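You operate a simulated robot arm through the tools that you are given. There is no shell and no other tool. Be economical: measure what you need, move in short steps, check, and stop when the job is done.

You are at the controls of a simulated two-armed robot. One attempt, no reset.

JOB
On the top of the packing table, fold the yellow polishing cloth in half, so that it is half as long.

Only the result counts: the job must be done as asked and must still hold three seconds after the hand-in. Knocking over, shifting, dropping, spilling or breaking anything else fails it. Flat cloth is picked up by pressing the open fingertips on it (5 to 10 N) and closing them slowly along it; thin cloth reads only 2 to 8 mm in the jaws.

ROBOT AND FRAMES
Two 7-joint arms with two-finger parallel grippers on one trunk, on a base that drives. Base frame: it is fixed to the floor where the robot stands at the start and does not move with it; the origin is under the middle of the robot, x ahead of it, y to its left, z up. Lengths are in mm, angles in degrees, forces in N, time in s.
The left shoulder is at the start at [70, 134, 1076], the right one opposite. Places, roughly: top of the packing table [600, 0, 800]. Payload 1.57 kg a hand.
Tool frame (each hand has its own): the origin (TCP) lies between the finger pads and is the grasp point; the fingertips stand 30 mm ahead of it; z points along the fingers, y is the line along which they close. The gripper opens to 80 mm. The fingers are 17 mm wide and 12 mm thick; the gripper's body (40 by 82 mm) begins 80 mm behind the TCP.
Orientation is that of the tool frame in the base frame, as a unit quaternion [x, y, z, w]. With the fingers straight down and closing along the base's y, the tool's x points along the base's -x, its y along +y and its z along -z.

CONTROLS
- The arms move only by the tool servo_tool. It takes "left_series", "right_series" or both (then of equal length, played together; a hand with none holds still); each is a list of rows, each a list of 7 numbers: the finger opening in mm, from 0 to 80, then the shift along the tool's x, y, z in mm, then the turn, a rotation vector about the tool's x, y, z in degrees. In form: [[fingers, tx, ty, tz, ax, ay, az], ...]. A call has 1 to 8 rows; each row shifts and turns the commanded pose from where the row before left it, along the tool's axes as they then stand. Each row takes 0.2 s and may step no farther than 50 mm and 8.6 degrees from the row before; otherwise, or with a gripper value out of range, the whole call is refused. A pose out of reach is approached as far as the arm can. The call stops where the force on the tool passes 40 N (or 10 N more than at its start, if that is more) or the arm is blocked; 0.2 s more then pass. The fingers move at their own pace (about 153 mm/s each) and stop on an object; they squeeze with about 34 N. The grip force told is the motor's: it shows also when the fingers shut on nothing. Time passes only in rows, and 0.2 s behind the last, so rows that do not move let the fingers close. It gives the time, the measured TCP pose, the force on the tool (base axes), the opening and the grip force at its end, in the units of the frame above (readings bear some noise).
- Cameras (640 x 400 px; columns grow to the right, rows downward): "scene" is now at [130.1, 15.3, 1268.7]; the picture's right is [0.15, -0.99, 0.00], its down [-0.71, -0.11, -0.70] and it looks along [0.69, 0.11, -0.72] (base axes); focal length 278 px, centre (320, 200). "left" rides on the left gripper at [72, 7, -122] in its tool frame; the picture's right is [-0.09, 1.00, 0.00], its down [-0.84, -0.08, -0.54] and it looks along [-0.54, -0.05, 0.84] (tool axes); focal length 238 px, centre (320, 200). "right" rides on the right gripper at [72, -7, -122] in its tool frame; the picture's right is [0.09, 1.00, 0.00], its down [-0.84, 0.08, -0.54] and it looks along [-0.54, 0.05, 0.84] (tool axes); focal length 238 px, centre (320, 200). There is no depth. A picture from a camera that has moved, and an enlarged one, comes with that camera's place and axes in the base frame and with its lens. The place of the scene camera against the robot may be out by one fixed shift of up to 25 mm in any direction.
- camera(camera): a new picture of that camera. It takes no simulated time.
- move_column(by): slides the trunk up (or, below 0, down) by that many mm; the arms and the scene camera ride with it, the base frame stays. It gives what a move gives, with no picture.
- steer(legs): drives the robot by 1 to 6 legs, each [ahead, left, turn to the left] in mm, mm and degrees, along the robot's own axes; the way and the turn of a leg run together, so that a leg with both is an arc; at most 1500 mm and 180 degrees a leg. The arms and the cameras ride along, it lands a little off, and it stops where it bumps. It gives what a move gives.
- aim_head(pan, tilt): turns the head with the scene camera to pan (to the left, within 86 degrees either way) and tilt (down, from -29 to 69), counted from straight ahead of the robot. It gives what a move gives.
- zoom(camera, box): a new picture of the part [left, top, right, bottom] of that camera's present view, enlarged. It takes no simulated time.
- close_job(): hands the job in; it is judged then, once.

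Work in short steps. Places have to be worked out from the pictures, the camera data and where the tool is seen: move nearer, look again, correct. Check each grasp and each placing, and mend what went wrong. You have 120 turns and 88 pictures in all, those below and enlarged ones among them. Open the grippers and draw the arms clear of the work before you hand the job in, unless the task says otherwise; then end with one line.

The tools are called after ">>>" by a JSON object that holds its "api" and its "payload". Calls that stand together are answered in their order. servo_tool: Moves the arms, as the interface text tells. Its arguments: {"type":"object","properties":{"left_series":{"type":"array","items":{"type":"array","items":{"type":"number"}}},"right_series":{"type":"array","items":{"type":"array","items":{"type":"number"}}}},"required":[]} The other tools are called the same way: move_column (by) slides the trunk up or down; steer (legs) drives the base; aim_head (pan, tilt) turns the head that bears the scene camera; camera (camera) takes a picture; zoom (camera, box) takes an enlarged picture of a part of a camera's view; close_job () hands the job in.

At the start:

```text
time: 0.0
left_ee_pos: [408.2, 190.2, 963.5]
left_orientation: [0.0, 1.0, 0.0, 0.0]
left_wrist_force: [0.4, -0.5, 0.3]
left_gripper_width: 80.0
left_grip_force: 0.0
right_ee_pos: [421.8, -157.4, 956.7]
right_orientation: [-0.001, 1.0, 0.001, 0.0]
right_wrist_force: [-0.5, -0.4, 0.2]
right_gripper_width: 79.8
right_grip_force: 0.1
trunk travel left (down, up): [-650.0, 290.0]
robot x, y, heading: [-0.3, 1.2, -0.0]
head pan, tilt: [8.8, 45.7]
```

scene: 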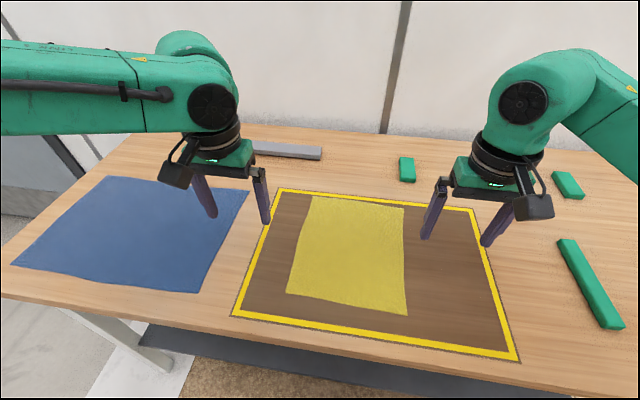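
right: 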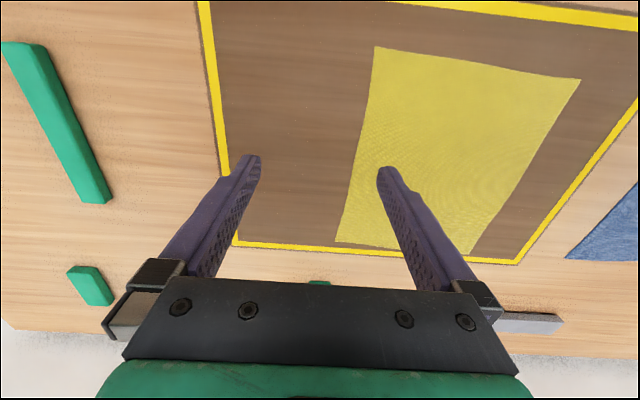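
left: 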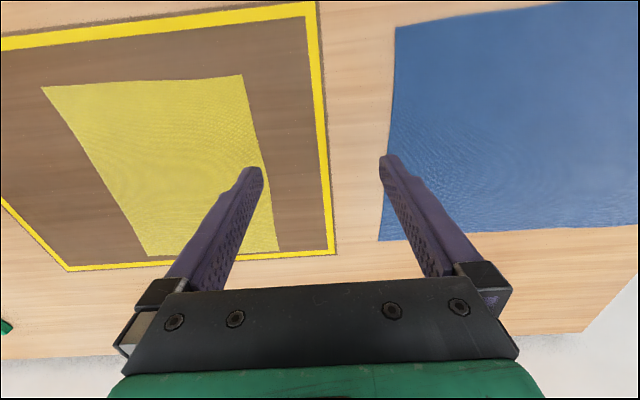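

The cloth appears to lie at z≈803, x 350 to 605 and y −112 to 108, so its length runs along x. I'll bring both hands above its near corners with the fingers narrowed.

>>> {"api": "servo_tool", "payload": {"left_series": [[30, 11.3, -24.5, 23, 0, 0, 0], [30, 11.3, -24.5, 23, 0, 0, 0], [30, 11.3, -24.5, 23, 0, 0, 0], [30, 11.3, -24.5, 23, 0, 0, 0], [30, 0, 0, 0, 0, 0, 0]], "right_series": [[30, 16, 16.4, 21.7, 0, 0, 0], [30, 16, 16.4, 21.7, 0, 0, 0], [30, 16, 16.4, 21.7, 0, 0, 0], [30, 16, 16.4, 21.7, 0, 0, 0], [30, 0, 0, 0, 0, 0, 0]]}}

>>> {"api": "camera", "payload": {"camera": "left"}}

>>> {"api": "camera", "payload": {"camera": "right"}}

>>> {"api": "camera", "payload": {"camera": "scene"}}

```text
time: 1.2
left_ee_pos: [358.1, 93.0, 872.3]
left_orientation: [0.0, 1.0, 0.0, -0.001]
left_wrist_force: [-0.1, -0.6, 0.7]
left_gripper_width: 30.0
left_grip_force: 0.0
right_ee_pos: [354.9, -89.6, 868.3]
right_orientation: [-0.001, 1.0, 0.0, 0.0]
right_wrist_force: [0.7, -0.4, -0.5]
right_gripper_width: 30.1
right_grip_force: 0.2
trunk travel left (down, up): [-650.0, 290.0]
robot x, y, heading: [-1.1, 3.4, -0.1]
head pan, tilt: [8.8, 45.7]
```

```text
84 pictures are left
camera left: at [286.8, 97.2, 994.1], right [0.09, 1.0, 0.0], down [0.84, -0.08, 0.54], along [0.54, -0.05, -0.84], focal length 238 px, centre (320, 200)
```

left: 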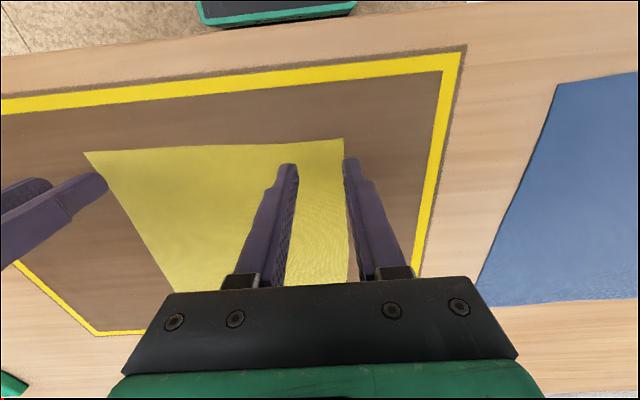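

```text
83 pictures are left
camera right: at [281.9, -96.7, 990.4], right [-0.09, 1.0, 0.0], down [0.84, 0.08, 0.54], along [0.54, 0.05, -0.84], focal length 238 px, centre (320, 200)
```

right: 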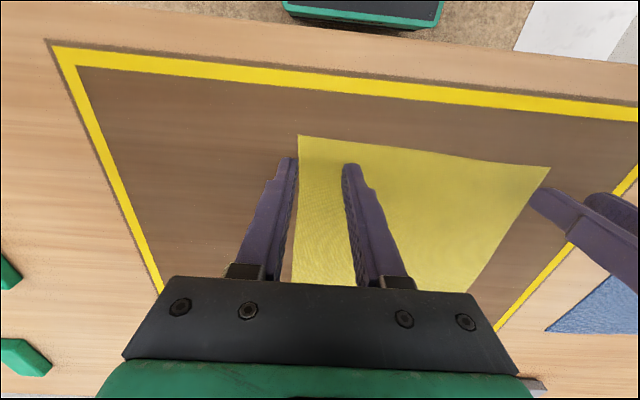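

```text
82 pictures are left
camera scene: at [129.7, 15.4, 1268.8], right [0.15, -0.99, 0.0], down [-0.71, -0.11, -0.7], along [0.69, 0.11, -0.72], focal length 278 px, centre (320, 200)
```

scene: 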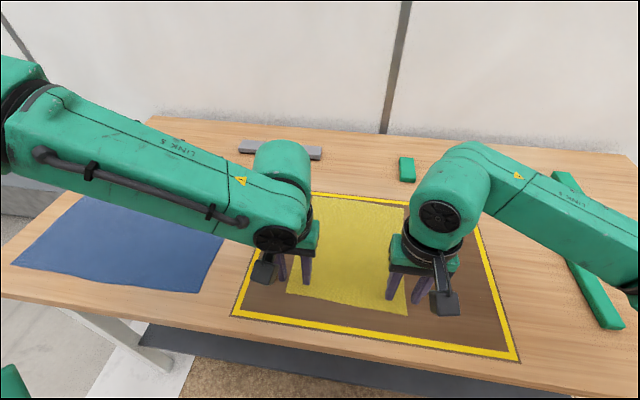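

The corner estimates hold: left about (352, 111), right about (343, −108). I'll shift both hands inward so each pair of tips lands on cloth, then descend to just above it.

>>> {"api": "servo_tool", "payload": {"left_series": [[30, -7, -15, 10, 0, 0, 0], [30, 0, 0, 10, 0, 0, 0], [30, 0, 0, 10, 0, 0, 0], [30, 0, 0, 0, 0, 0, 0]], "right_series": [[30, -3, 13, 8, 0, 0, 0], [30, 0, 0, 9, 0, 0, 0], [30, 0, 0, 9, 0, 0, 0], [30, 0, 0, 0, 0, 0, 0]]}}

>>> {"api": "camera", "payload": {"camera": "left"}}

>>> {"api": "camera", "payload": {"camera": "right"}}

```text
time: 2.2
left_ee_pos: [369.1, 76.8, 842.3]
left_orientation: [0.0, 1.0, 0.0, -0.001]
left_wrist_force: [0.3, 0.2, -0.2]
left_gripper_width: 30.2
left_grip_force: 0.0
right_ee_pos: [359.6, -78.0, 844.7]
right_orientation: [0.0, 1.0, 0.0, 0.0]
right_wrist_force: [-0.6, -0.1, 0.3]
right_gripper_width: 30.1
right_grip_force: 0.0
trunk travel left (down, up): [-650.0, 290.0]
robot x, y, heading: [2.9, -0.6, -0.4]
head pan, tilt: [8.8, 45.7]
```

```text
81 pictures are left
camera left: at [296.0, 82.5, 963.7], right [0.09, 1.0, 0.0], down [0.84, -0.08, 0.54], along [0.54, -0.05, -0.84], focal length 238 px, centre (320, 200)
```

left: 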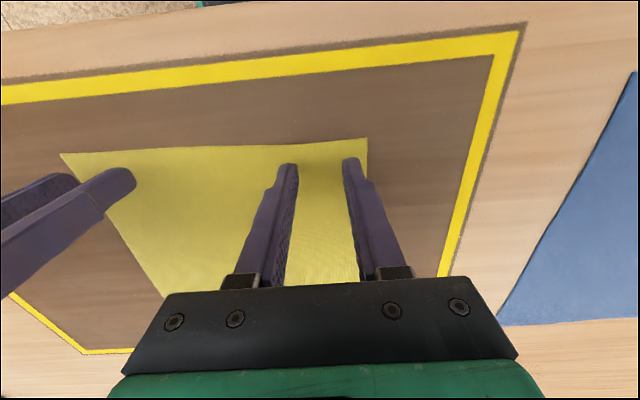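

```text
80 pictures are left
camera right: at [287.1, -83.8, 965.9], right [-0.09, 1.0, 0.0], down [0.84, 0.08, 0.54], along [0.54, 0.05, -0.84], focal length 238 px, centre (320, 200)
```

right: 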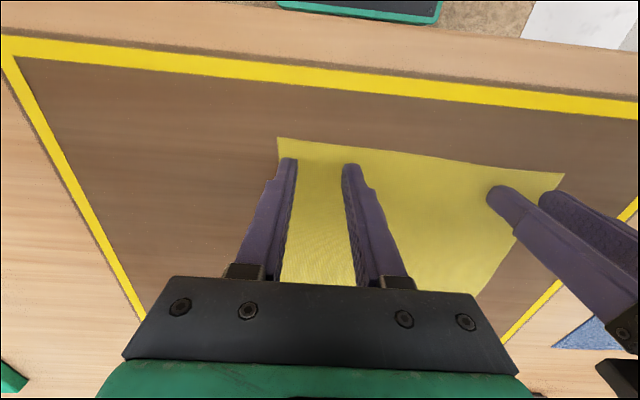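

Tips are a few mm above the cloth, inside the corners. I'll go down in small steps and watch the force.

>>> {"api": "servo_tool", "payload": {"left_series": [[30, 2, 0, 4, 0, 0, 0], [30, 0, 0, 2, 0, 0, 0], [30, 0, 0, 0, 0, 0, 0]], "right_series": [[30, 0, 0, 4, 0, 0, 0], [30, 0, 0, 3, 0, 0, 0], [30, 0, 0, 0, 0, 0, 0]]}}

```text
time: 3.0
left_ee_pos: [367.3, 76.9, 836.0]
left_orientation: [0.0, 1.0, 0.0, 0.0]
left_wrist_force: [0.4, 0.7, -0.2]
left_gripper_width: 30.0
left_grip_force: 0.2
right_ee_pos: [361.1, -79.0, 837.4]
right_orientation: [0.0, 1.0, -0.001, 0.0]
right_wrist_force: [0.6, -0.2, -0.4]
right_gripper_width: 30.1
right_grip_force: 0.1
trunk travel left (down, up): [-650.0, 290.0]
robot x, y, heading: [-1.6, -1.4, -0.1]
head pan, tilt: [8.8, 45.7]
```

No contact yet; I'll continue down 3 to 4 mm.

>>> {"api": "servo_tool", "payload": {"left_series": [[30, 0, 0, 1.5, 0, 0, 0], [30, 0, 0, 1.5, 0, 0, 0], [30, 0, 0, 0, 0, 0, 0]], "right_series": [[30, 0, 0, 2, 0, 0, 0], [30, 0, 0, 2, 0, 0, 0], [30, 0, 0, 0, 0, 0, 0]]}}

```text
time: 3.8
left_ee_pos: [366.9, 75.3, 831.8]
left_orientation: [0.0, 1.0, 0.0, 0.0]
left_wrist_force: [-0.1, 0.4, -0.3]
left_gripper_width: 29.7
left_grip_force: 0.0
right_ee_pos: [360.0, -78.2, 832.7]
right_orientation: [0.0, 1.0, 0.0, 0.0]
right_wrist_force: [0.3, 0.8, -0.7]
right_gripper_width: 30.0
right_grip_force: 0.1
trunk travel left (down, up): [-650.0, 290.0]
robot x, y, heading: [-0.8, -0.5, 0.0]
head pan, tilt: [8.8, 45.7]
```

Still free; a bit further in 1 mm steps.

>>> {"api": "servo_tool", "payload": {"left_series": [[30, 0, 0, 1, 0, 0, 0], [30, 0, 0, 0, 0, 0, 0]], "right_series": [[30, 0, 0, 1.5, 0, 0, 0], [30, 0, 0, 0, 0, 0, 0]]}}

>>> {"api": "servo_tool", "payload": {"left_series": [[30, 0, 0, 1, 0, 0, 0], [30, 0, 0, 0, 0, 0, 0]], "right_series": [[30, 0, 0, 1, 0, 0, 0], [30, 0, 0, 0, 0, 0, 0]]}}

```text
time: 4.4
left_ee_pos: [367.3, 76.7, 831.8]
left_orientation: [0.0, 1.0, 0.0, 0.0]
left_wrist_force: [0.5, 0.4, 2.5]
left_gripper_width: 29.9
left_grip_force: 0.2
right_ee_pos: [359.8, -76.7, 831.3]
right_orientation: [0.0, 1.0, 0.0, 0.0]
right_wrist_force: [-0.3, 1.0, 0.1]
right_gripper_width: 30.1
right_grip_force: 0.1
trunk travel left (down, up): [-650.0, 290.0]
robot x, y, heading: [0.7, -0.3, 0.0]
head pan, tilt: [8.8, 45.7]
```

```text
time: 5.0
left_ee_pos: [367.3, 77.3, 830.2]
left_orientation: [0.0, 1.0, 0.0, 0.0]
left_wrist_force: [-0.9, 0.5, 3.5]
left_gripper_width: 30.0
left_grip_force: 0.1
right_ee_pos: [360.6, -79.2, 832.9]
right_orientation: [0.0, 1.0, 0.0, 0.0]
right_wrist_force: [1.0, 0.1, -0.4]
right_gripper_width: 30.0
right_grip_force: 0.1
trunk travel left (down, up): [-650.0, 290.0]
robot x, y, heading: [2.1, 1.4, 0.4]
head pan, tilt: [8.8, 45.7]
```

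The left hand is touching at 3.5 N, the right not yet. Both go a little further.

>>> {"api": "servo_tool", "payload": {"left_series": [[30, 0, 0, 1.5, 0, 0, 0], [30, 0, 0, 0, 0, 0, 0]], "right_series": [[30, 0, 0, 1.5, 0, 0, 0], [30, 0, 0, 0, 0, 0, 0]]}}

```text
time: 5.6
left_ee_pos: [366.0, 77.1, 831.4]
left_orientation: [0.0, 1.0, 0.0, 0.002]
left_wrist_force: [2.7, 0.7, 20.0]
left_gripper_width: 30.0
left_grip_force: 0.0
right_ee_pos: [360.0, -77.5, 831.3]
right_orientation: [0.001, 1.0, 0.0, 0.002]
right_wrist_force: [1.6, 0.7, 8.8]
right_gripper_width: 30.3
right_grip_force: 0.0
trunk travel left (down, up): [-650.0, 290.0]
robot x, y, heading: [-1.7, 2.4, -0.1]
head pan, tilt: [8.8, 45.7]
```

The right hand presses at 9 N, but the left is too hard at 20 N. I'll ease the left by 1 mm.

>>> {"api": "servo_tool", "payload": {"left_series": [[30, 0, 0, -1, 0, 0, 0], [30, 0, 0, 0, 0, 0, 0]]}}

```text
time: 6.2
left_ee_pos: [365.9, 77.3, 831.0]
left_orientation: [0.0, 1.0, 0.0, 0.002]
left_wrist_force: [3.8, -1.2, 16.0]
left_gripper_width: 30.1
left_grip_force: 0.0
right_ee_pos: [359.6, -78.1, 831.3]
right_orientation: [0.0, 1.0, 0.0, 0.001]
right_wrist_force: [3.5, 1.4, 17.6]
right_gripper_width: 30.2
right_grip_force: 0.1
trunk travel left (down, up): [-650.0, 290.0]
robot x, y, heading: [-0.5, 0.1, -0.1]
head pan, tilt: [8.8, 45.7]
```

Both are at 16 to 17 N; I'll back each off slightly.

>>> {"api": "servo_tool", "payload": {"left_series": [[30, 0, 0, -0.6, 0, 0, 0], [30, 0, 0, 0, 0, 0, 0]], "right_series": [[30, 0, 0, -0.7, 0, 0, 0], [30, 0, 0, 0, 0, 0, 0]]}}

```text
time: 6.8
left_ee_pos: [365.1, 77.3, 830.7]
left_orientation: [0.0, 1.0, 0.0, 0.0]
left_wrist_force: [2.2, -2.5, 8.8]
left_gripper_width: 29.9
left_grip_force: 0.1
right_ee_pos: [359.0, -78.1, 831.6]
right_orientation: [-0.001, 1.0, -0.001, 0.001]
right_wrist_force: [3.0, 2.3, 13.8]
right_gripper_width: 29.8
right_grip_force: 0.0
trunk travel left (down, up): [-650.0, 290.0]
robot x, y, heading: [1.4, 0.5, 0.3]
head pan, tilt: [8.8, 45.7]
```

Forces are about right (right eased another 0.4 mm). Now I close both slowly.

>>> {"api": "servo_tool", "payload": {"left_series": [[27, 0, 0, 0, 0, 0, 0], [23, 0, 0, 0, 0, 0, 0], [19, 0, 0, 0, 0, 0, 0], [15, 0, 0, 0, 0, 0, 0], [11, 0, 0, 0, 0, 0, 0], [7, 0, 0, 0, 0, 0, 0], [3, 0, 0, 0, 0, 0, 0], [0, 0, 0, 0, 0, 0, 0]], "right_series": [[27, 0, 0, -0.4, 0, 0, 0], [23, 0, 0, 0, 0, 0, 0], [19, 0, 0, 0, 0, 0, 0], [15, 0, 0, 0, 0, 0, 0], [11, 0, 0, 0, 0, 0, 0], [7, 0, 0, 0, 0, 0, 0], [3, 0, 0, 0, 0, 0, 0], [0, 0, 0, 0, 0, 0, 0]]}}

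>>> {"api": "camera", "payload": {"camera": "left"}}

>>> {"api": "camera", "payload": {"camera": "right"}}

```text
time: 8.6
left_ee_pos: [366.0, 77.5, 831.2]
left_orientation: [0.001, 1.0, 0.0, 0.001]
left_wrist_force: [-0.5, -0.3, 0.2]
left_gripper_width: 0.0
left_grip_force: 21.1
right_ee_pos: [359.2, -77.4, 831.1]
right_orientation: [0.001, 1.0, 0.0, 0.001]
right_wrist_force: [0.0, -1.2, 12.2]
right_gripper_width: 2.0
right_grip_force: 24.2
trunk travel left (down, up): [-650.0, 290.0]
robot x, y, heading: [-3.9, -0.6, 0.1]
head pan, tilt: [8.8, 45.7]
```

```text
79 pictures are left
camera left: at [293.2, 82.5, 953.7], right [0.09, 1.0, 0.0], down [0.84, -0.08, 0.54], along [0.54, -0.05, -0.84], focal length 238 px, centre (320, 200)
```

left: 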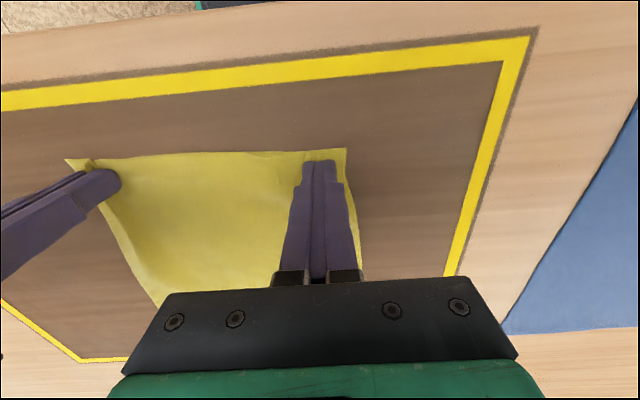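

```text
78 pictures are left
camera right: at [285.8, -84.2, 952.1], right [-0.09, 1.0, 0.0], down [0.84, 0.08, 0.54], along [0.54, 0.05, -0.84], focal length 238 px, centre (320, 200)
```

right: 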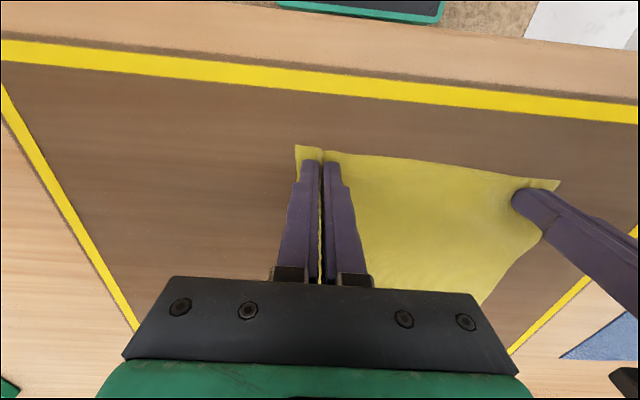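

The right hand holds cloth (2 mm), but the left closed on nothing. I'll lift the left slightly, reopen it and shift it a little inward for another try.

>>> {"api": "servo_tool", "payload": {"left_series": [[10, 0, 0, -6, 0, 0, 0], [36, 0, -10, 0, 0, 0, 0], [36, 0, 0, 4, 0, 0, 0], [36, 0, 0, 0, 0, 0, 0]]}}

>>> {"api": "camera", "payload": {"camera": "left"}}

```text
time: 9.6
left_ee_pos: [366.0, 66.4, 833.3]
left_orientation: [0.0, 1.0, 0.0, 0.001]
left_wrist_force: [-0.2, 0.1, 0.1]
left_gripper_width: 36.2
left_grip_force: 0.0
right_ee_pos: [358.2, -78.8, 831.4]
right_orientation: [-0.001, 1.0, 0.001, 0.001]
right_wrist_force: [-0.1, -1.6, 12.0]
right_gripper_width: 1.8
right_grip_force: 23.3
trunk travel left (down, up): [-650.0, 290.0]
robot x, y, heading: [2.7, 0.6, 0.3]
head pan, tilt: [8.8, 45.7]
```

```text
77 pictures are left
camera left: at [293.9, 72.2, 955.2], right [0.09, 1.0, 0.0], down [0.84, -0.08, 0.54], along [0.54, -0.05, -0.84], focal length 238 px, centre (320, 200)
```

left: 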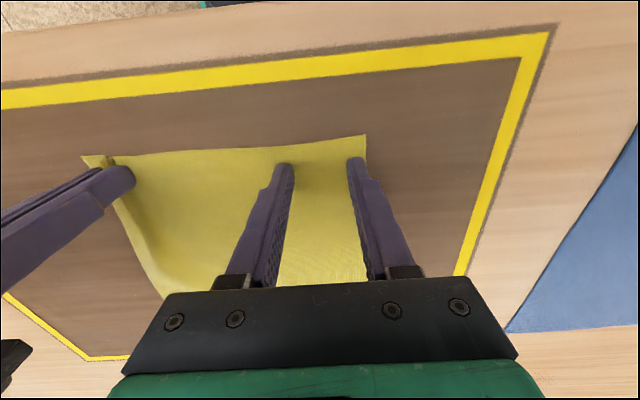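

The cloth is flat again and both fingertips are over it. Pressing down in small steps.

>>> {"api": "servo_tool", "payload": {"left_series": [[34, 0, 0, 1, 0, 0, 0], [34, 0, 0, 1, 0, 0, 0], [34, 0, 0, 0.8, 0, 0, 0], [34, 0, 0, 0, 0, 0, 0]]}}

```text
time: 10.6
left_ee_pos: [366.5, 67.6, 832.1]
left_orientation: [0.0, 1.0, 0.0, 0.001]
left_wrist_force: [1.2, 1.5, 6.3]
left_gripper_width: 34.1
left_grip_force: 0.0
right_ee_pos: [359.4, -77.9, 831.1]
right_orientation: [0.001, 1.0, 0.0, 0.0]
right_wrist_force: [-0.8, -0.9, 8.9]
right_gripper_width: 1.8
right_grip_force: 23.0
trunk travel left (down, up): [-650.0, 290.0]
robot x, y, heading: [-0.7, 0.8, 0.1]
head pan, tilt: [8.8, 45.7]
```

6 N; I'll add 0.5 mm and close slowly.

>>> {"api": "servo_tool", "payload": {"left_series": [[32, 0, 0, 0.5, 0, 0, 0], [28, 0, 0, 0, 0, 0, 0], [24, 0, 0, 0, 0, 0, 0], [20, 0, 0, 0, 0, 0, 0], [16, 0, 0, 0, 0, 0, 0], [12, 0, 0, 0, 0, 0, 0], [8, 0, 0, 0, 0, 0, 0]]}}

>>> {"api": "servo_tool", "payload": {"left_series": [[5, 0, 0, 0, 0, 0, 0], [2, 0, 0, 0, 0, 0, 0], [0, 0, 0, 0, 0, 0, 0], [0, 0, 0, 0, 0, 0, 0]]}}

>>> {"api": "camera", "payload": {"camera": "left"}}

```text
time: 12.2
left_ee_pos: [366.0, 66.8, 831.9]
left_orientation: [-0.001, 1.0, 0.001, 0.002]
left_wrist_force: [2.3, -1.3, 32.7]
left_gripper_width: 8.7
left_grip_force: 7.0
right_ee_pos: [357.1, -77.8, 832.8]
right_orientation: [0.0, 1.0, 0.0, 0.002]
right_wrist_force: [0.3, 3.8, 0.4]
right_gripper_width: 1.5
right_grip_force: 24.0
trunk travel left (down, up): [-650.0, 290.0]
robot x, y, heading: [-2.0, -1.6, 0.1]
head pan, tilt: [8.8, 45.7]
```

```text
time: 13.2
left_ee_pos: [365.8, 66.0, 831.3]
left_orientation: [0.001, 1.0, -0.001, 0.003]
left_wrist_force: [3.4, -1.3, 35.7]
left_gripper_width: 6.5
left_grip_force: 26.3
right_ee_pos: [357.6, -78.1, 831.2]
right_orientation: [-0.001, 1.0, 0.0, 0.002]
right_wrist_force: [0.1, 6.4, -0.2]
right_gripper_width: 2.0
right_grip_force: 23.3
trunk travel left (down, up): [-650.0, 290.0]
robot x, y, heading: [1.6, 1.3, -0.2]
head pan, tilt: [8.8, 45.7]
```

```text
76 pictures are left
camera left: at [293.0, 71.8, 953.0], right [0.09, 1.0, 0.0], down [0.83, -0.08, 0.55], along [0.54, -0.05, -0.84], focal length 238 px, centre (320, 200)
```

left: 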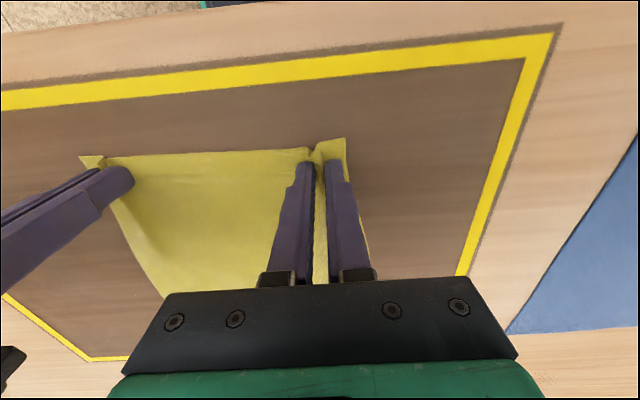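

Both hands hold cloth (6.5 mm and 2 mm). I'll lift 30 mm and check.

>>> {"api": "servo_tool", "payload": {"left_series": [[0, 0, 0, -10, 0, 0, 0], [0, 0, 0, -10, 0, 0, 0], [0, 0, 0, -10, 0, 0, 0], [0, 0, 0, 0, 0, 0, 0]], "right_series": [[0, 0, 0, -10, 0, 0, 0], [0, 0, 0, -10, 0, 0, 0], [0, 0, 0, -10, 0, 0, 0], [0, 0, 0, 0, 0, 0, 0]]}}

>>> {"api": "camera", "payload": {"camera": "left"}}

>>> {"api": "camera", "payload": {"camera": "right"}}

```text
time: 14.2
left_ee_pos: [368.0, 66.7, 858.7]
left_orientation: [0.0, 1.0, 0.0, -0.001]
left_wrist_force: [1.1, -6.4, 0.4]
left_gripper_width: 6.5
left_grip_force: 26.1
right_ee_pos: [358.8, -76.6, 861.8]
right_orientation: [0.001, 1.0, 0.0, 0.0]
right_wrist_force: [0.0, 7.0, -0.2]
right_gripper_width: 1.8
right_grip_force: 23.1
trunk travel left (down, up): [-650.0, 290.0]
robot x, y, heading: [-0.6, -2.8, -0.3]
head pan, tilt: [8.8, 45.7]
```

```text
75 pictures are left
camera left: at [295.1, 72.6, 981.2], right [0.09, 1.0, 0.0], down [0.84, -0.08, 0.54], along [0.54, -0.05, -0.84], focal length 238 px, centre (320, 200)
```

left: 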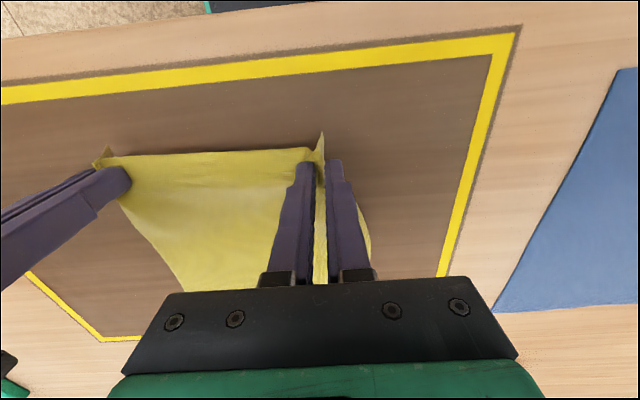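

```text
74 pictures are left
camera right: at [285.7, -84.0, 982.2], right [-0.09, 1.0, 0.0], down [0.84, 0.08, 0.54], along [0.54, 0.05, -0.84], focal length 238 px, centre (320, 200)
```

right: 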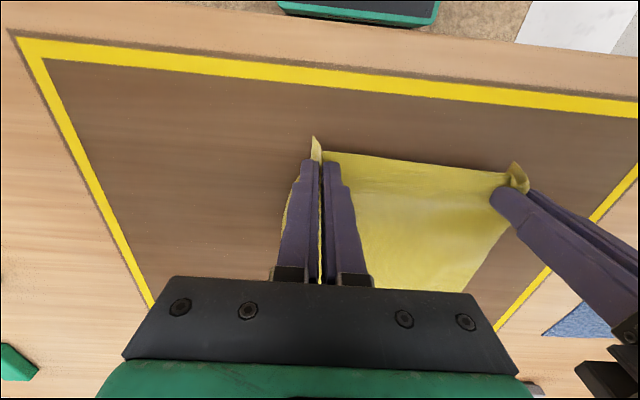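

Both corners are lifted and the edge is taut. I'll carry the edge along an arc about the midline (x≈477), stopping just past the top, with the tension slightly relaxed.

>>> {"api": "servo_tool", "payload": {"left_series": [[0, -10, -1.5, -22, 0, 0, 0], [0, -20, 0, -22, 0, 0, 0], [0, -25, 0, -16, 0, 0, 0], [0, -30, 0, -10, 0, 0, 0], [0, -30, 0, -2, 0, 0, 0], [0, -30, 0, 4, 0, 0, 0], [0, 0, 0, 0, 0, 0, 0]], "right_series": [[0, -10, 1.5, -22, 0, 0, 0], [0, -20, 0, -22, 0, 0, 0], [0, -25, 0, -16, 0, 0, 0], [0, -30, 0, -10, 0, 0, 0], [0, -30, 0, -2, 0, 0, 0], [0, -30, 0, 4, 0, 0, 0], [0, 0, 0, 0, 0, 0, 0]]}}

>>> {"api": "camera", "payload": {"camera": "scene"}}

>>> {"api": "camera", "payload": {"camera": "left"}}

```text
time: 15.6
left_ee_pos: [482.2, 88.1, 933.1]
left_orientation: [0.005, 1.0, -0.012, 0.004]
left_wrist_force: [3.3, -22.1, -0.2]
left_gripper_width: 6.3
left_grip_force: 25.9
left hand out of reach, approached as far as the arm can: row 4, 5, 6
right_ee_pos: [496.2, -66.9, 930.5]
right_orientation: [-0.011, 1.0, 0.009, 0.0]
right_wrist_force: [-2.8, 22.7, -0.9]
right_gripper_width: 1.6
right_grip_force: 22.8
trunk travel left (down, up): [-650.0, 290.0]
robot x, y, heading: [1.2, 1.6, 0.5]
head pan, tilt: [8.8, 45.7]
stopped in row 7 (left hand): the force on the tool passed its limit (the readings are from after the stop); the commanded pose is now the measured one
```

```text
73 pictures are left
camera scene: at [131.3, 16.0, 1268.6], right [0.15, -0.99, 0.0], down [-0.71, -0.11, -0.7], along [0.69, 0.11, -0.72], focal length 278 px, centre (320, 200)
```

scene: 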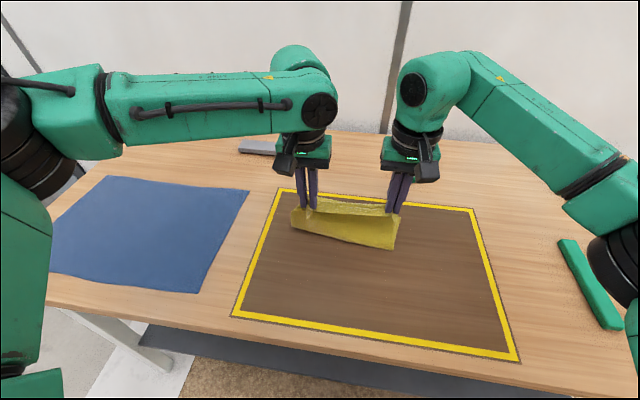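

```text
72 pictures are left
camera left: at [409.0, 97.9, 1053.8], right [0.1, 0.99, -0.02], down [0.83, -0.07, 0.55], along [0.55, -0.08, -0.83], focal length 238 px, centre (320, 200)
```

left: 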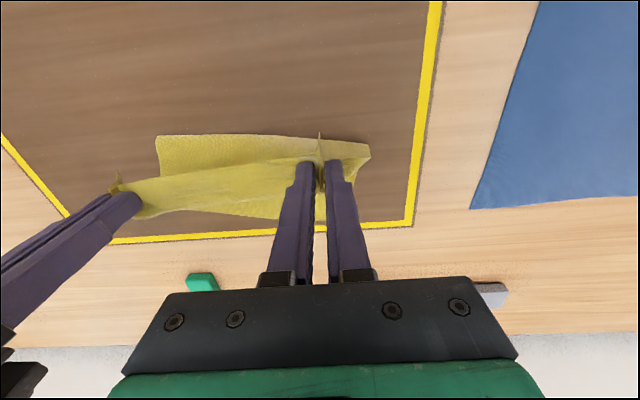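

The cloth is held, but the left arm ran out of its reach and drifted sideways, which stretched the edge to 22 N. I'll relieve the tension by bringing the hands closer together.

>>> {"api": "servo_tool", "payload": {"left_series": [[0, 0, -5, 3, 0, 0, 0], [0, 0, -5, 3, 0, 0, 0], [0, 0, 0, 0, 0, 0, 0]], "right_series": [[0, 5, 0, 3, 0, 0, 0], [0, 5, 0, 3, 0, 0, 0], [0, 0, 0, 0, 0, 0, 0]]}}

```text
time: 16.4
left_ee_pos: [478.6, 88.6, 929.5]
left_orientation: [0.004, 1.0, -0.011, 0.004]
left_wrist_force: [2.3, -26.7, -0.7]
left_gripper_width: 6.5
left_grip_force: 26.7
left hand out of reach, approached as far as the arm can: row 1, 2
right_ee_pos: [485.7, -69.5, 924.7]
right_orientation: [-0.007, 1.0, 0.008, 0.0]
right_wrist_force: [-1.7, 27.3, 1.6]
right_gripper_width: 1.9
right_grip_force: 23.1
trunk travel left (down, up): [-650.0, 290.0]
robot x, y, heading: [-1.3, -1.9, 0.2]
head pan, tilt: [8.8, 45.7]
```

The left cannot move inward here, so the right hand moves towards it instead.

>>> {"api": "servo_tool", "payload": {"right_series": [[0, 0, 6, 0, 0, 0, 0], [0, 0, 6, 0, 0, 0, 0], [0, 0, 0, 0, 0, 0, 0]]}}

```text
time: 17.2
left_ee_pos: [478.1, 90.7, 929.3]
left_orientation: [0.003, 1.0, -0.009, 0.004]
left_wrist_force: [0.6, -10.0, -0.4]
left_gripper_width: 2.1
left_grip_force: 23.8
right_ee_pos: [486.3, -58.4, 923.9]
right_orientation: [-0.005, 1.0, 0.006, -0.001]
right_wrist_force: [-0.9, 9.7, 0.2]
right_gripper_width: 1.4
right_grip_force: 23.7
trunk travel left (down, up): [-650.0, 290.0]
robot x, y, heading: [-0.7, 2.1, 0.3]
head pan, tilt: [8.8, 45.7]
```

Tension is down, but the left grip now reads 2.1 mm. I'll relax a bit more and look.

>>> {"api": "servo_tool", "payload": {"right_series": [[0, 0, 5, 0, 0, 0, 0], [0, 0, 0, 0, 0, 0, 0]]}}

>>> {"api": "camera", "payload": {"camera": "scene"}}

>>> {"api": "camera", "payload": {"camera": "right"}}

>>> {"api": "camera", "payload": {"camera": "left"}}

```text
time: 17.8
left_ee_pos: [479.3, 90.3, 929.6]
left_orientation: [0.002, 1.0, -0.008, 0.003]
left_wrist_force: [-0.5, -2.1, -0.9]
left_gripper_width: 2.0
left_grip_force: 23.4
right_ee_pos: [486.5, -53.6, 924.5]
right_orientation: [-0.006, 1.0, 0.006, 0.001]
right_wrist_force: [-0.5, 2.5, -0.3]
right_gripper_width: 1.5
right_grip_force: 23.6
trunk travel left (down, up): [-650.0, 290.0]
robot x, y, heading: [-0.7, -2.6, -0.0]
head pan, tilt: [8.8, 45.7]
```

```text
71 pictures are left
camera scene: at [130.1, 15.2, 1268.7], right [0.15, -0.99, 0.0], down [-0.71, -0.11, -0.7], along [0.69, 0.11, -0.72], focal length 278 px, centre (320, 200)
```

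scene: 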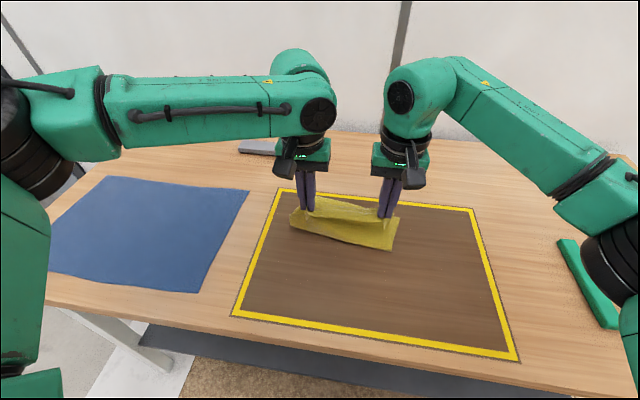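

```text
70 pictures are left
camera right: at [414.0, -62.5, 1045.2], right [-0.1, 0.99, 0.01], down [0.84, 0.08, 0.54], along [0.54, 0.07, -0.84], focal length 238 px, centre (320, 200)
```

right: 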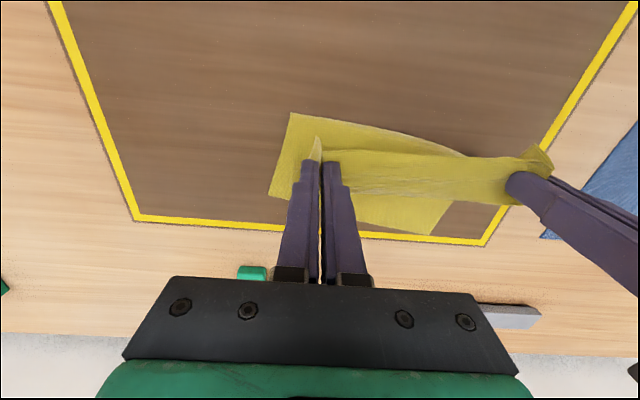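

```text
69 pictures are left
camera left: at [405.5, 97.5, 1050.8], right [0.1, 1.0, -0.02], down [0.83, -0.07, 0.55], along [0.55, -0.07, -0.84], focal length 238 px, centre (320, 200)
```

left: 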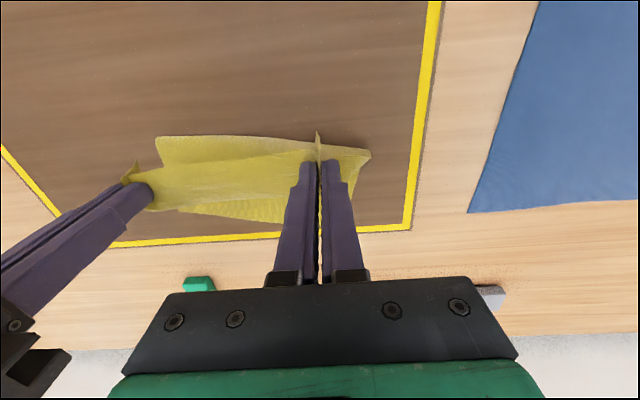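

Both grips hold. The resting half has turned about 10°: its far corners are near (571, −102) and (608, 115). I'll lower the hands a little to see if the reach improves, before driving the base forward.

>>> {"api": "servo_tool", "payload": {"left_series": [[0, -8, 0, 10, 0, 0, 0], [0, -8, 0, 10, 0, 0, 0], [0, 0, 0, 0, 0, 0, 0]], "right_series": [[0, 0, 0, 10, 0, 0, 0], [0, 0, 0, 10, 0, 0, 0], [0, 0, 0, 0, 0, 0, 0]]}}

```text
time: 18.6
left_ee_pos: [486.4, 98.8, 911.9]
left_orientation: [0.003, 1.0, -0.01, 0.005]
left_wrist_force: [0.6, -11.1, -0.6]
left_gripper_width: 1.9
left_grip_force: 23.5
left hand out of reach, approached as far as the arm can: row 1, 2
right_ee_pos: [485.0, -54.1, 903.8]
right_orientation: [-0.007, 1.0, 0.007, 0.0]
right_wrist_force: [0.4, 11.1, 0.4]
right_gripper_width: 1.5
right_grip_force: 24.0
trunk travel left (down, up): [-650.0, 290.0]
robot x, y, heading: [1.3, -2.5, -0.3]
head pan, tilt: [8.8, 45.7]
```

The left slides along its reach limit, so I'll retreat it slightly and let the base carry both hands forward, in a first leg.

>>> {"api": "servo_tool", "payload": {"left_series": [[0, 8, -5, 0, 0, 0, 0], [0, 4, -3, 0, 0, 0, 0], [0, 0, 0, 0, 0, 0, 0]], "right_series": [[0, 10, 3, 0, 0, 0, 0], [0, 0, 0, 0, 0, 0, 0], [0, 0, 0, 0, 0, 0, 0]]}}

>>> {"api": "steer", "payload": {"legs": [[50, -12, 0]]}}

>>> {"api": "camera", "payload": {"camera": "scene"}}

>>> {"api": "camera", "payload": {"camera": "right"}}

```text
time: 19.4
left_ee_pos: [474.1, 89.8, 911.7]
left_orientation: [0.003, 1.0, -0.008, 0.002]
left_wrist_force: [-0.5, -0.5, 0.6]
left_gripper_width: 2.3
left_grip_force: 23.3
right_ee_pos: [475.8, -50.5, 903.2]
right_orientation: [-0.007, 1.0, 0.006, 0.0]
right_wrist_force: [-0.3, 0.3, 0.7]
right_gripper_width: 1.6
right_grip_force: 23.5
trunk travel left (down, up): [-650.0, 290.0]
robot x, y, heading: [1.8, -0.6, -0.2]
head pan, tilt: [8.8, 45.7]
```

```text
time: 20.3
left_ee_pos: [522.1, 78.0, 912.5]
left_orientation: [0.003, 1.0, -0.008, 0.002]
left_wrist_force: [-0.1, -0.5, 0.5]
left_gripper_width: 2.0
left_grip_force: 23.5
right_ee_pos: [523.7, -62.9, 903.9]
right_orientation: [-0.007, 1.0, 0.006, 0.0]
right_wrist_force: [0.3, -0.3, -0.5]
right_gripper_width: 1.6
right_grip_force: 23.4
trunk travel left (down, up): [-650.0, 290.0]
robot x, y, heading: [52.8, -11.9, -0.0]
head pan, tilt: [8.8, 45.7]
```

```text
68 pictures are left
camera scene: at [177.6, 4.1, 1269.0], right [0.15, -0.99, 0.0], down [-0.71, -0.11, -0.7], along [0.69, 0.11, -0.72], focal length 278 px, centre (320, 200)
```

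scene: 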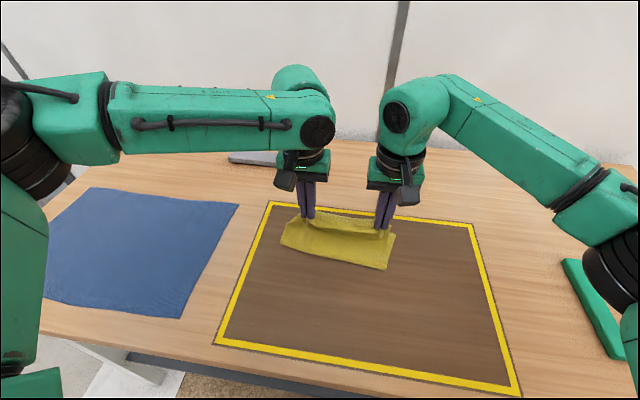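

```text
67 pictures are left
camera right: at [451.2, -70.5, 1025.8], right [-0.11, 0.99, 0.01], down [0.84, 0.08, 0.54], along [0.54, 0.07, -0.84], focal length 238 px, centre (320, 200)
```

right: 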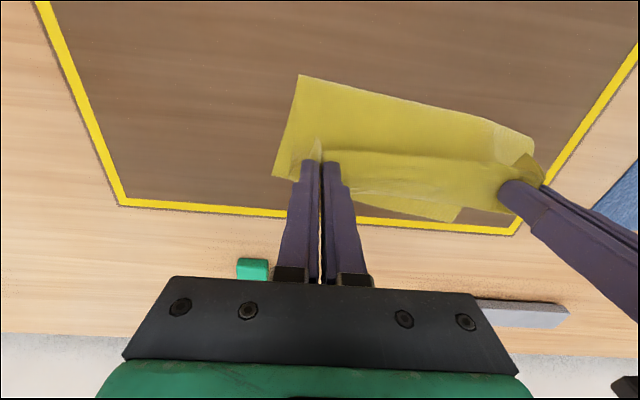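

The resting half has stayed put. I'll drive forward another 40 mm.

>>> {"api": "steer", "payload": {"legs": [[40, 0, 0]]}}

>>> {"api": "servo_tool", "payload": {"left_series": [[0, -3, 0, 10, 0, 0, 0], [0, -3, 0, 10, 0, 0, 0], [0, 0, 0, 0, 0, 0, 0]], "right_series": [[0, 0, 0, 7, 0, 0, 0], [0, 0, 0, 7, 0, 0, 0], [0, 0, 0, 0, 0, 0, 0]]}}

```text
time: 21.2
left_ee_pos: [559.9, 77.8, 913.2]
left_orientation: [0.003, 1.0, -0.009, 0.004]
left_wrist_force: [0.6, -0.4, -0.1]
left_gripper_width: 2.1
left_grip_force: 23.5
right_ee_pos: [562.8, -61.9, 905.9]
right_orientation: [-0.008, 1.0, 0.007, 0.001]
right_wrist_force: [0.3, -0.1, -0.3]
right_gripper_width: 1.7
right_grip_force: 23.5
trunk travel left (down, up): [-650.0, 290.0]
robot x, y, heading: [89.1, -9.8, 0.0]
head pan, tilt: [8.8, 45.7]
```

```text
time: 22.0
left_ee_pos: [565.0, 81.8, 892.6]
left_orientation: [0.004, 1.0, -0.009, 0.004]
left_wrist_force: [-0.2, -2.0, 0.1]
left_gripper_width: 2.1
left_grip_force: 23.5
left hand out of reach, approached as far as the arm can: row 2
right_ee_pos: [563.3, -63.1, 889.8]
right_orientation: [-0.006, 1.0, 0.006, 0.0]
right_wrist_force: [-0.6, 0.8, 0.2]
right_gripper_width: 1.9
right_grip_force: 23.4
trunk travel left (down, up): [-650.0, 290.0]
robot x, y, heading: [85.4, -12.6, -0.2]
head pan, tilt: [8.8, 45.7]
```

Left still needs about 23 mm more, so I'll drive 22 further while the right then retreats by the same amount.

>>> {"api": "steer", "payload": {"legs": [[22, 0, 0]]}}

>>> {"api": "servo_tool", "payload": {"left_series": [[0, 0, 0, 10, 0, 0, 0], [0, 0, 0, 10, 0, 0, 0], [0, 0, 0, 0, 0, 0, 0]], "right_series": [[0, 11, 0, 10, 0, 0, 0], [0, 11, 0, 10, 0, 0, 0], [0, 0, 0, 0, 0, 0, 0]]}}

>>> {"api": "camera", "payload": {"camera": "right"}}

>>> {"api": "camera", "payload": {"camera": "left"}}

>>> {"api": "camera", "payload": {"camera": "scene"}}

```text
time: 22.8
left_ee_pos: [583.5, 80.4, 893.7]
left_orientation: [0.003, 1.0, -0.01, 0.005]
left_wrist_force: [-0.8, -1.2, 0.6]
left_gripper_width: 1.9
left_grip_force: 23.8
right_ee_pos: [583.2, -63.1, 891.4]
right_orientation: [-0.007, 1.0, 0.006, 0.001]
right_wrist_force: [-0.1, 0.7, -0.1]
right_gripper_width: 1.4
right_grip_force: 23.5
trunk travel left (down, up): [-650.0, 290.0]
robot x, y, heading: [111.3, -9.9, 0.6]
head pan, tilt: [8.8, 45.7]
```

```text
time: 23.6
left_ee_pos: [583.3, 82.1, 872.8]
left_orientation: [0.003, 1.0, -0.011, 0.005]
left_wrist_force: [-0.8, -5.5, -0.3]
left_gripper_width: 2.0
left_grip_force: 23.4
left hand out of reach, approached as far as the arm can: row 2
right_ee_pos: [561.8, -63.2, 869.8]
right_orientation: [-0.007, 1.0, 0.007, 0.0]
right_wrist_force: [0.3, 4.4, 0.3]
right_gripper_width: 1.7
right_grip_force: 23.8
trunk travel left (down, up): [-650.0, 290.0]
robot x, y, heading: [109.4, -12.2, 0.3]
head pan, tilt: [8.8, 45.7]
```

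```text
66 pictures are left
camera right: at [489.6, -71.8, 991.4], right [-0.11, 0.99, 0.01], down [0.84, 0.08, 0.54], along [0.54, 0.07, -0.84], focal length 238 px, centre (320, 200)
```

right: 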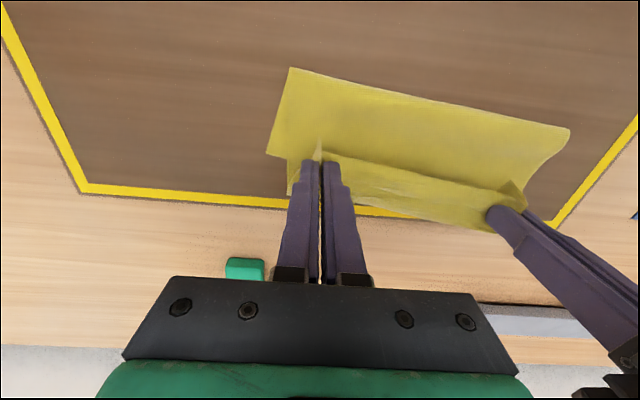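

```text
65 pictures are left
camera left: at [509.5, 91.2, 994.4], right [0.1, 0.99, -0.02], down [0.83, -0.07, 0.55], along [0.55, -0.07, -0.83], focal length 238 px, centre (320, 200)
```

left: 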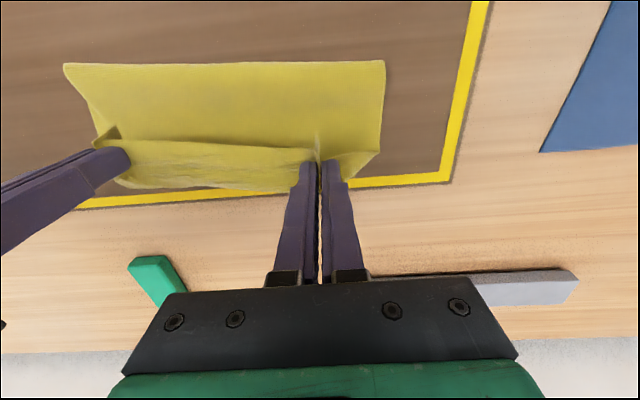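

```text
64 pictures are left
camera scene: at [239.8, 3.7, 1268.7], right [0.15, -0.99, 0.0], down [-0.71, -0.11, -0.7], along [0.69, 0.11, -0.72], focal length 278 px, centre (320, 200)
```

scene: 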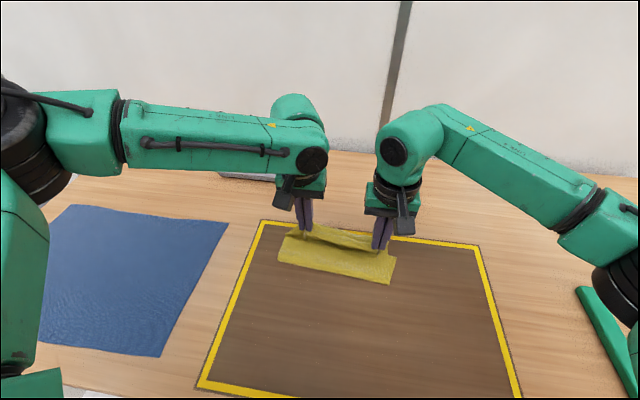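

The lower half seems to have slid forward somewhat. I'll zoom in to see the layers clearly before placing the edge.

>>> {"api": "zoom", "payload": {"camera": "right", "box": [240, 40, 600, 265]}}

>>> {"api": "zoom", "payload": {"camera": "left", "box": [40, 40, 480, 265]}}

>>> {"api": "zoom", "payload": {"camera": "scene", "box": [250, 180, 430, 300]}}

```text
1.78 times, centred on (420, 152) of right
camera zoom: at [489.6, -71.8, 991.4], right [-0.11, 0.99, 0.01], down [0.84, 0.08, 0.54], along [0.54, 0.07, -0.84], focal length 424 px, centre (142, 284)
```

zoom: 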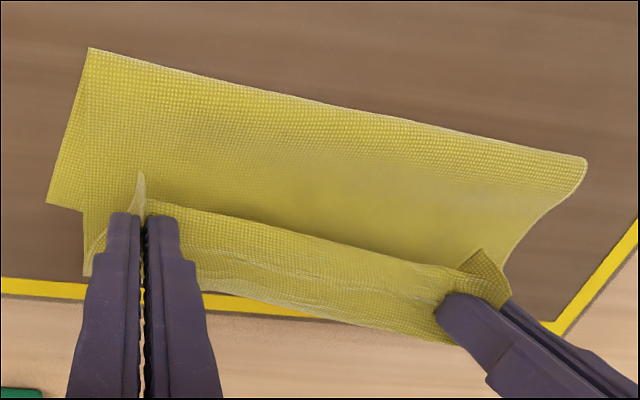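

```text
1.45 times, centred on (260, 152) of left
camera zoom: at [509.5, 91.2, 994.4], right [0.1, 0.99, -0.02], down [0.83, -0.07, 0.55], along [0.55, -0.07, -0.83], focal length 347 px, centre (407, 269)
```

zoom: 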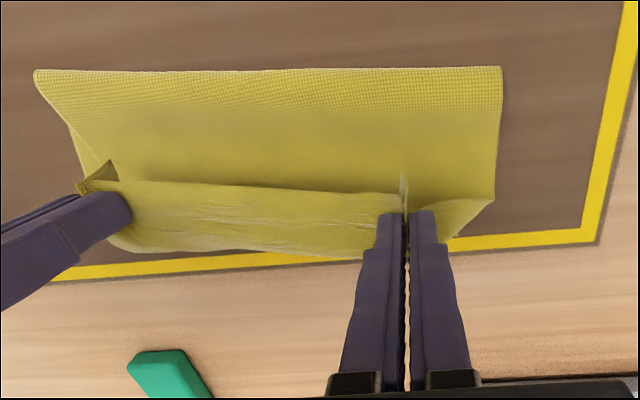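

```text
3.33 times, centred on (340, 240) of scene
camera zoom: at [239.8, 3.7, 1268.7], right [0.15, -0.99, 0.0], down [-0.71, -0.11, -0.7], along [0.69, 0.11, -0.72], focal length 926 px, centre (253, 67)
```

zoom: 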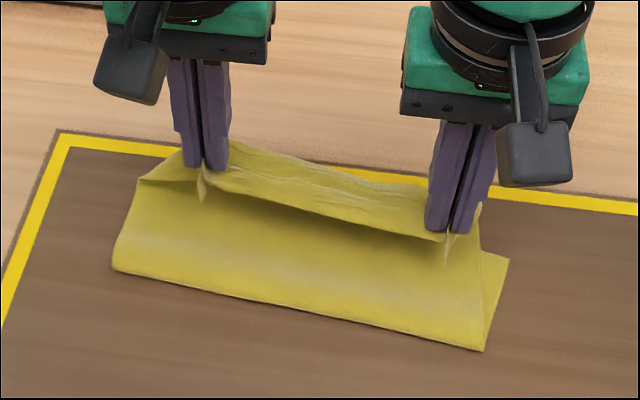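

The cloth leaves the grips forwards and billows ahead of the hands, which has rolled the crease too far forward. The lower half's far corners are still near (571, −104) and (608, 115). I'll bring the hands back and up over the proper midline so the lower half lies down again, then redo the arc with the cloth kept taut.

>>> {"api": "servo_tool", "payload": {"left_series": [[0, 16, 3, -16, 0, 0, 0], [0, 18, 3, -14, 0, 0, 0], [0, 18, 3, -12, 0, 0, 0], [0, 18, 3, -10, 0, 0, 0], [0, 18, 3, -8, 0, 0, 0], [0, 18, 4, -8, 0, 0, 0], [0, 0, 0, 0, 0, 0, 0]], "right_series": [[0, 17, 3, -16, 0, 0, 0], [0, 19, 3, -14, 0, 0, 0], [0, 19, 3, -12, 0, 0, 0], [0, 19, 3, -10, 0, 0, 0], [0, 19, 3, -8, 0, 0, 0], [0, 18, 4, -11, 0, 0, 0], [0, 0, 0, 0, 0, 0, 0]]}}

>>> {"api": "camera", "payload": {"camera": "right"}}

>>> {"api": "camera", "payload": {"camera": "left"}}

>>> {"api": "zoom", "payload": {"camera": "scene", "box": [230, 160, 470, 320]}}

```text
time: 25.2
left_ee_pos: [476.6, 104.7, 940.2]
left_orientation: [0.003, 1.0, -0.01, 0.003]
left_wrist_force: [-3.1, -16.6, 0.4]
left_gripper_width: 2.0
left_grip_force: 24.0
right_ee_pos: [451.5, -47.0, 942.6]
right_orientation: [-0.007, 1.0, 0.008, 0.0]
right_wrist_force: [2.8, 16.7, -0.5]
right_gripper_width: 2.1
right_grip_force: 23.6
trunk travel left (down, up): [-650.0, 290.0]
robot x, y, heading: [107.2, -11.2, -0.0]
head pan, tilt: [8.8, 45.7]
```

```text
60 pictures are left
camera right: at [377.7, -55.3, 1064.1], right [-0.1, 0.99, 0.02], down [0.84, 0.08, 0.54], along [0.54, 0.07, -0.84], focal length 238 px, centre (320, 200)
```

right: 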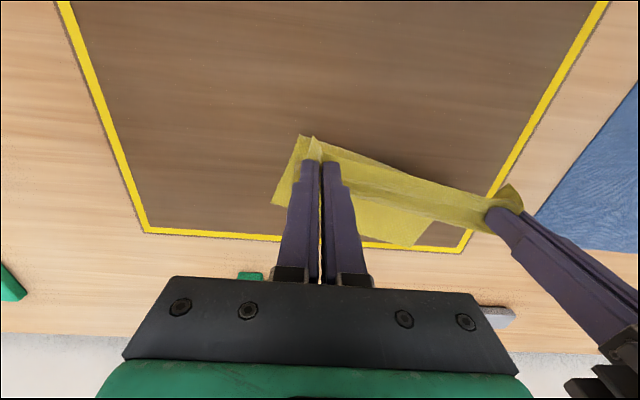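

```text
59 pictures are left
camera left: at [403.1, 113.0, 1062.3], right [0.1, 0.99, -0.02], down [0.83, -0.07, 0.55], along [0.55, -0.07, -0.84], focal length 238 px, centre (320, 200)
```

left: 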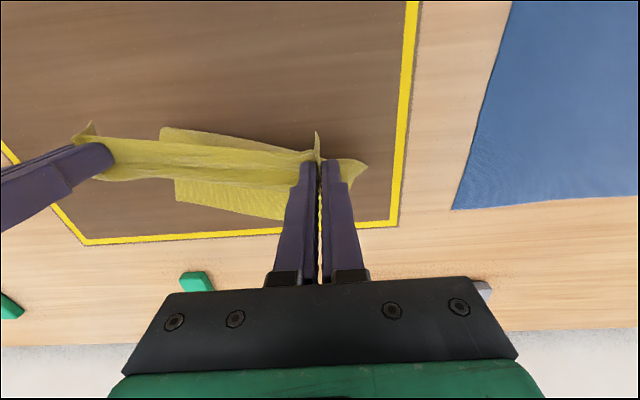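

```text
2.50 times, centred on (350, 240) of scene
camera zoom: at [240.3, 3.3, 1268.6], right [0.15, -0.99, 0.0], down [-0.71, -0.11, -0.7], along [0.69, 0.11, -0.72], focal length 694 px, centre (245, 100)
```

zoom: 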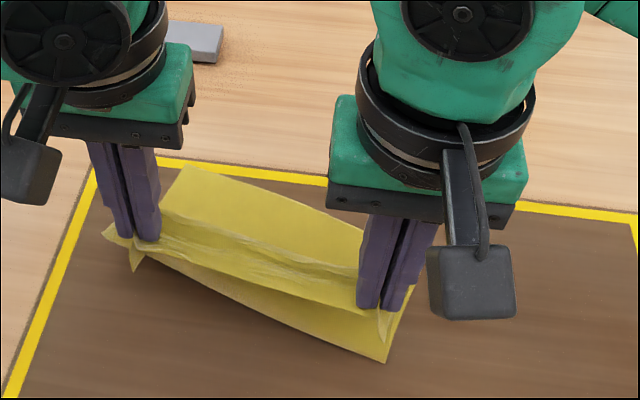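

The lower half is rotating and this grasp direction bends the cloth the wrong way. I'll lay the cloth back flat and re-grasp with the fingers closing along x.

>>> {"api": "servo_tool", "payload": {"left_series": [[0, 21, -6, 2, 0, 0, 0], [0, 21, -5, 6, 0, 0, 0], [0, 21, -4, 12, 0, 0, 0], [0, 21, -4, 18, 0, 0, 0], [0, 21, -4, 25, 0, 0, 0], [0, 22, -2, 32, 0, 0, 0], [0, 0, 0, 0, 0, 0, 0]], "right_series": [[0, 18, -3, 2, 0, 0, 0], [0, 18, -3, 6, 0, 0, 0], [0, 18, -3, 12, 0, 0, 0], [0, 18, -3, 18, 0, 0, 0], [0, 19, -3, 25, 0, 0, 0], [0, 20, -4, 34, 0, 0, 0], [0, 0, 0, 0, 0, 0, 0]]}}

>>> {"api": "camera", "payload": {"camera": "scene"}}

```text
time: 26.8
left_ee_pos: [420.6, 93.8, 924.5]
left_orientation: [0.004, 1.0, -0.009, 0.004]
left_wrist_force: [0.5, -0.4, -0.5]
left_gripper_width: 0.1
left_grip_force: 21.5
left hand out of reach, approached as far as the arm can: row 3, 4, 5, 6
right_ee_pos: [340.7, -64.9, 843.0]
right_orientation: [-0.006, 1.0, 0.004, -0.002]
right_wrist_force: [0.2, 0.0, -0.1]
right_gripper_width: 1.5
right_grip_force: 23.6
trunk travel left (down, up): [-650.0, 290.0]
robot x, y, heading: [108.0, -8.7, 0.1]
head pan, tilt: [8.8, 45.7]
```

```text
57 pictures are left
camera scene: at [239.7, 4.2, 1268.7], right [0.15, -0.99, 0.0], down [-0.71, -0.11, -0.7], along [0.69, 0.11, -0.72], focal length 278 px, centre (320, 200)
```

scene: 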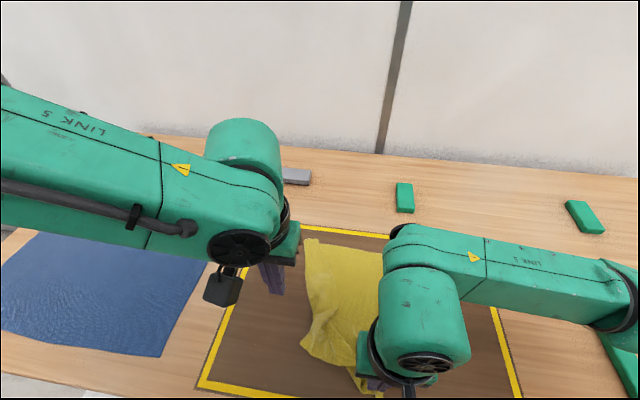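

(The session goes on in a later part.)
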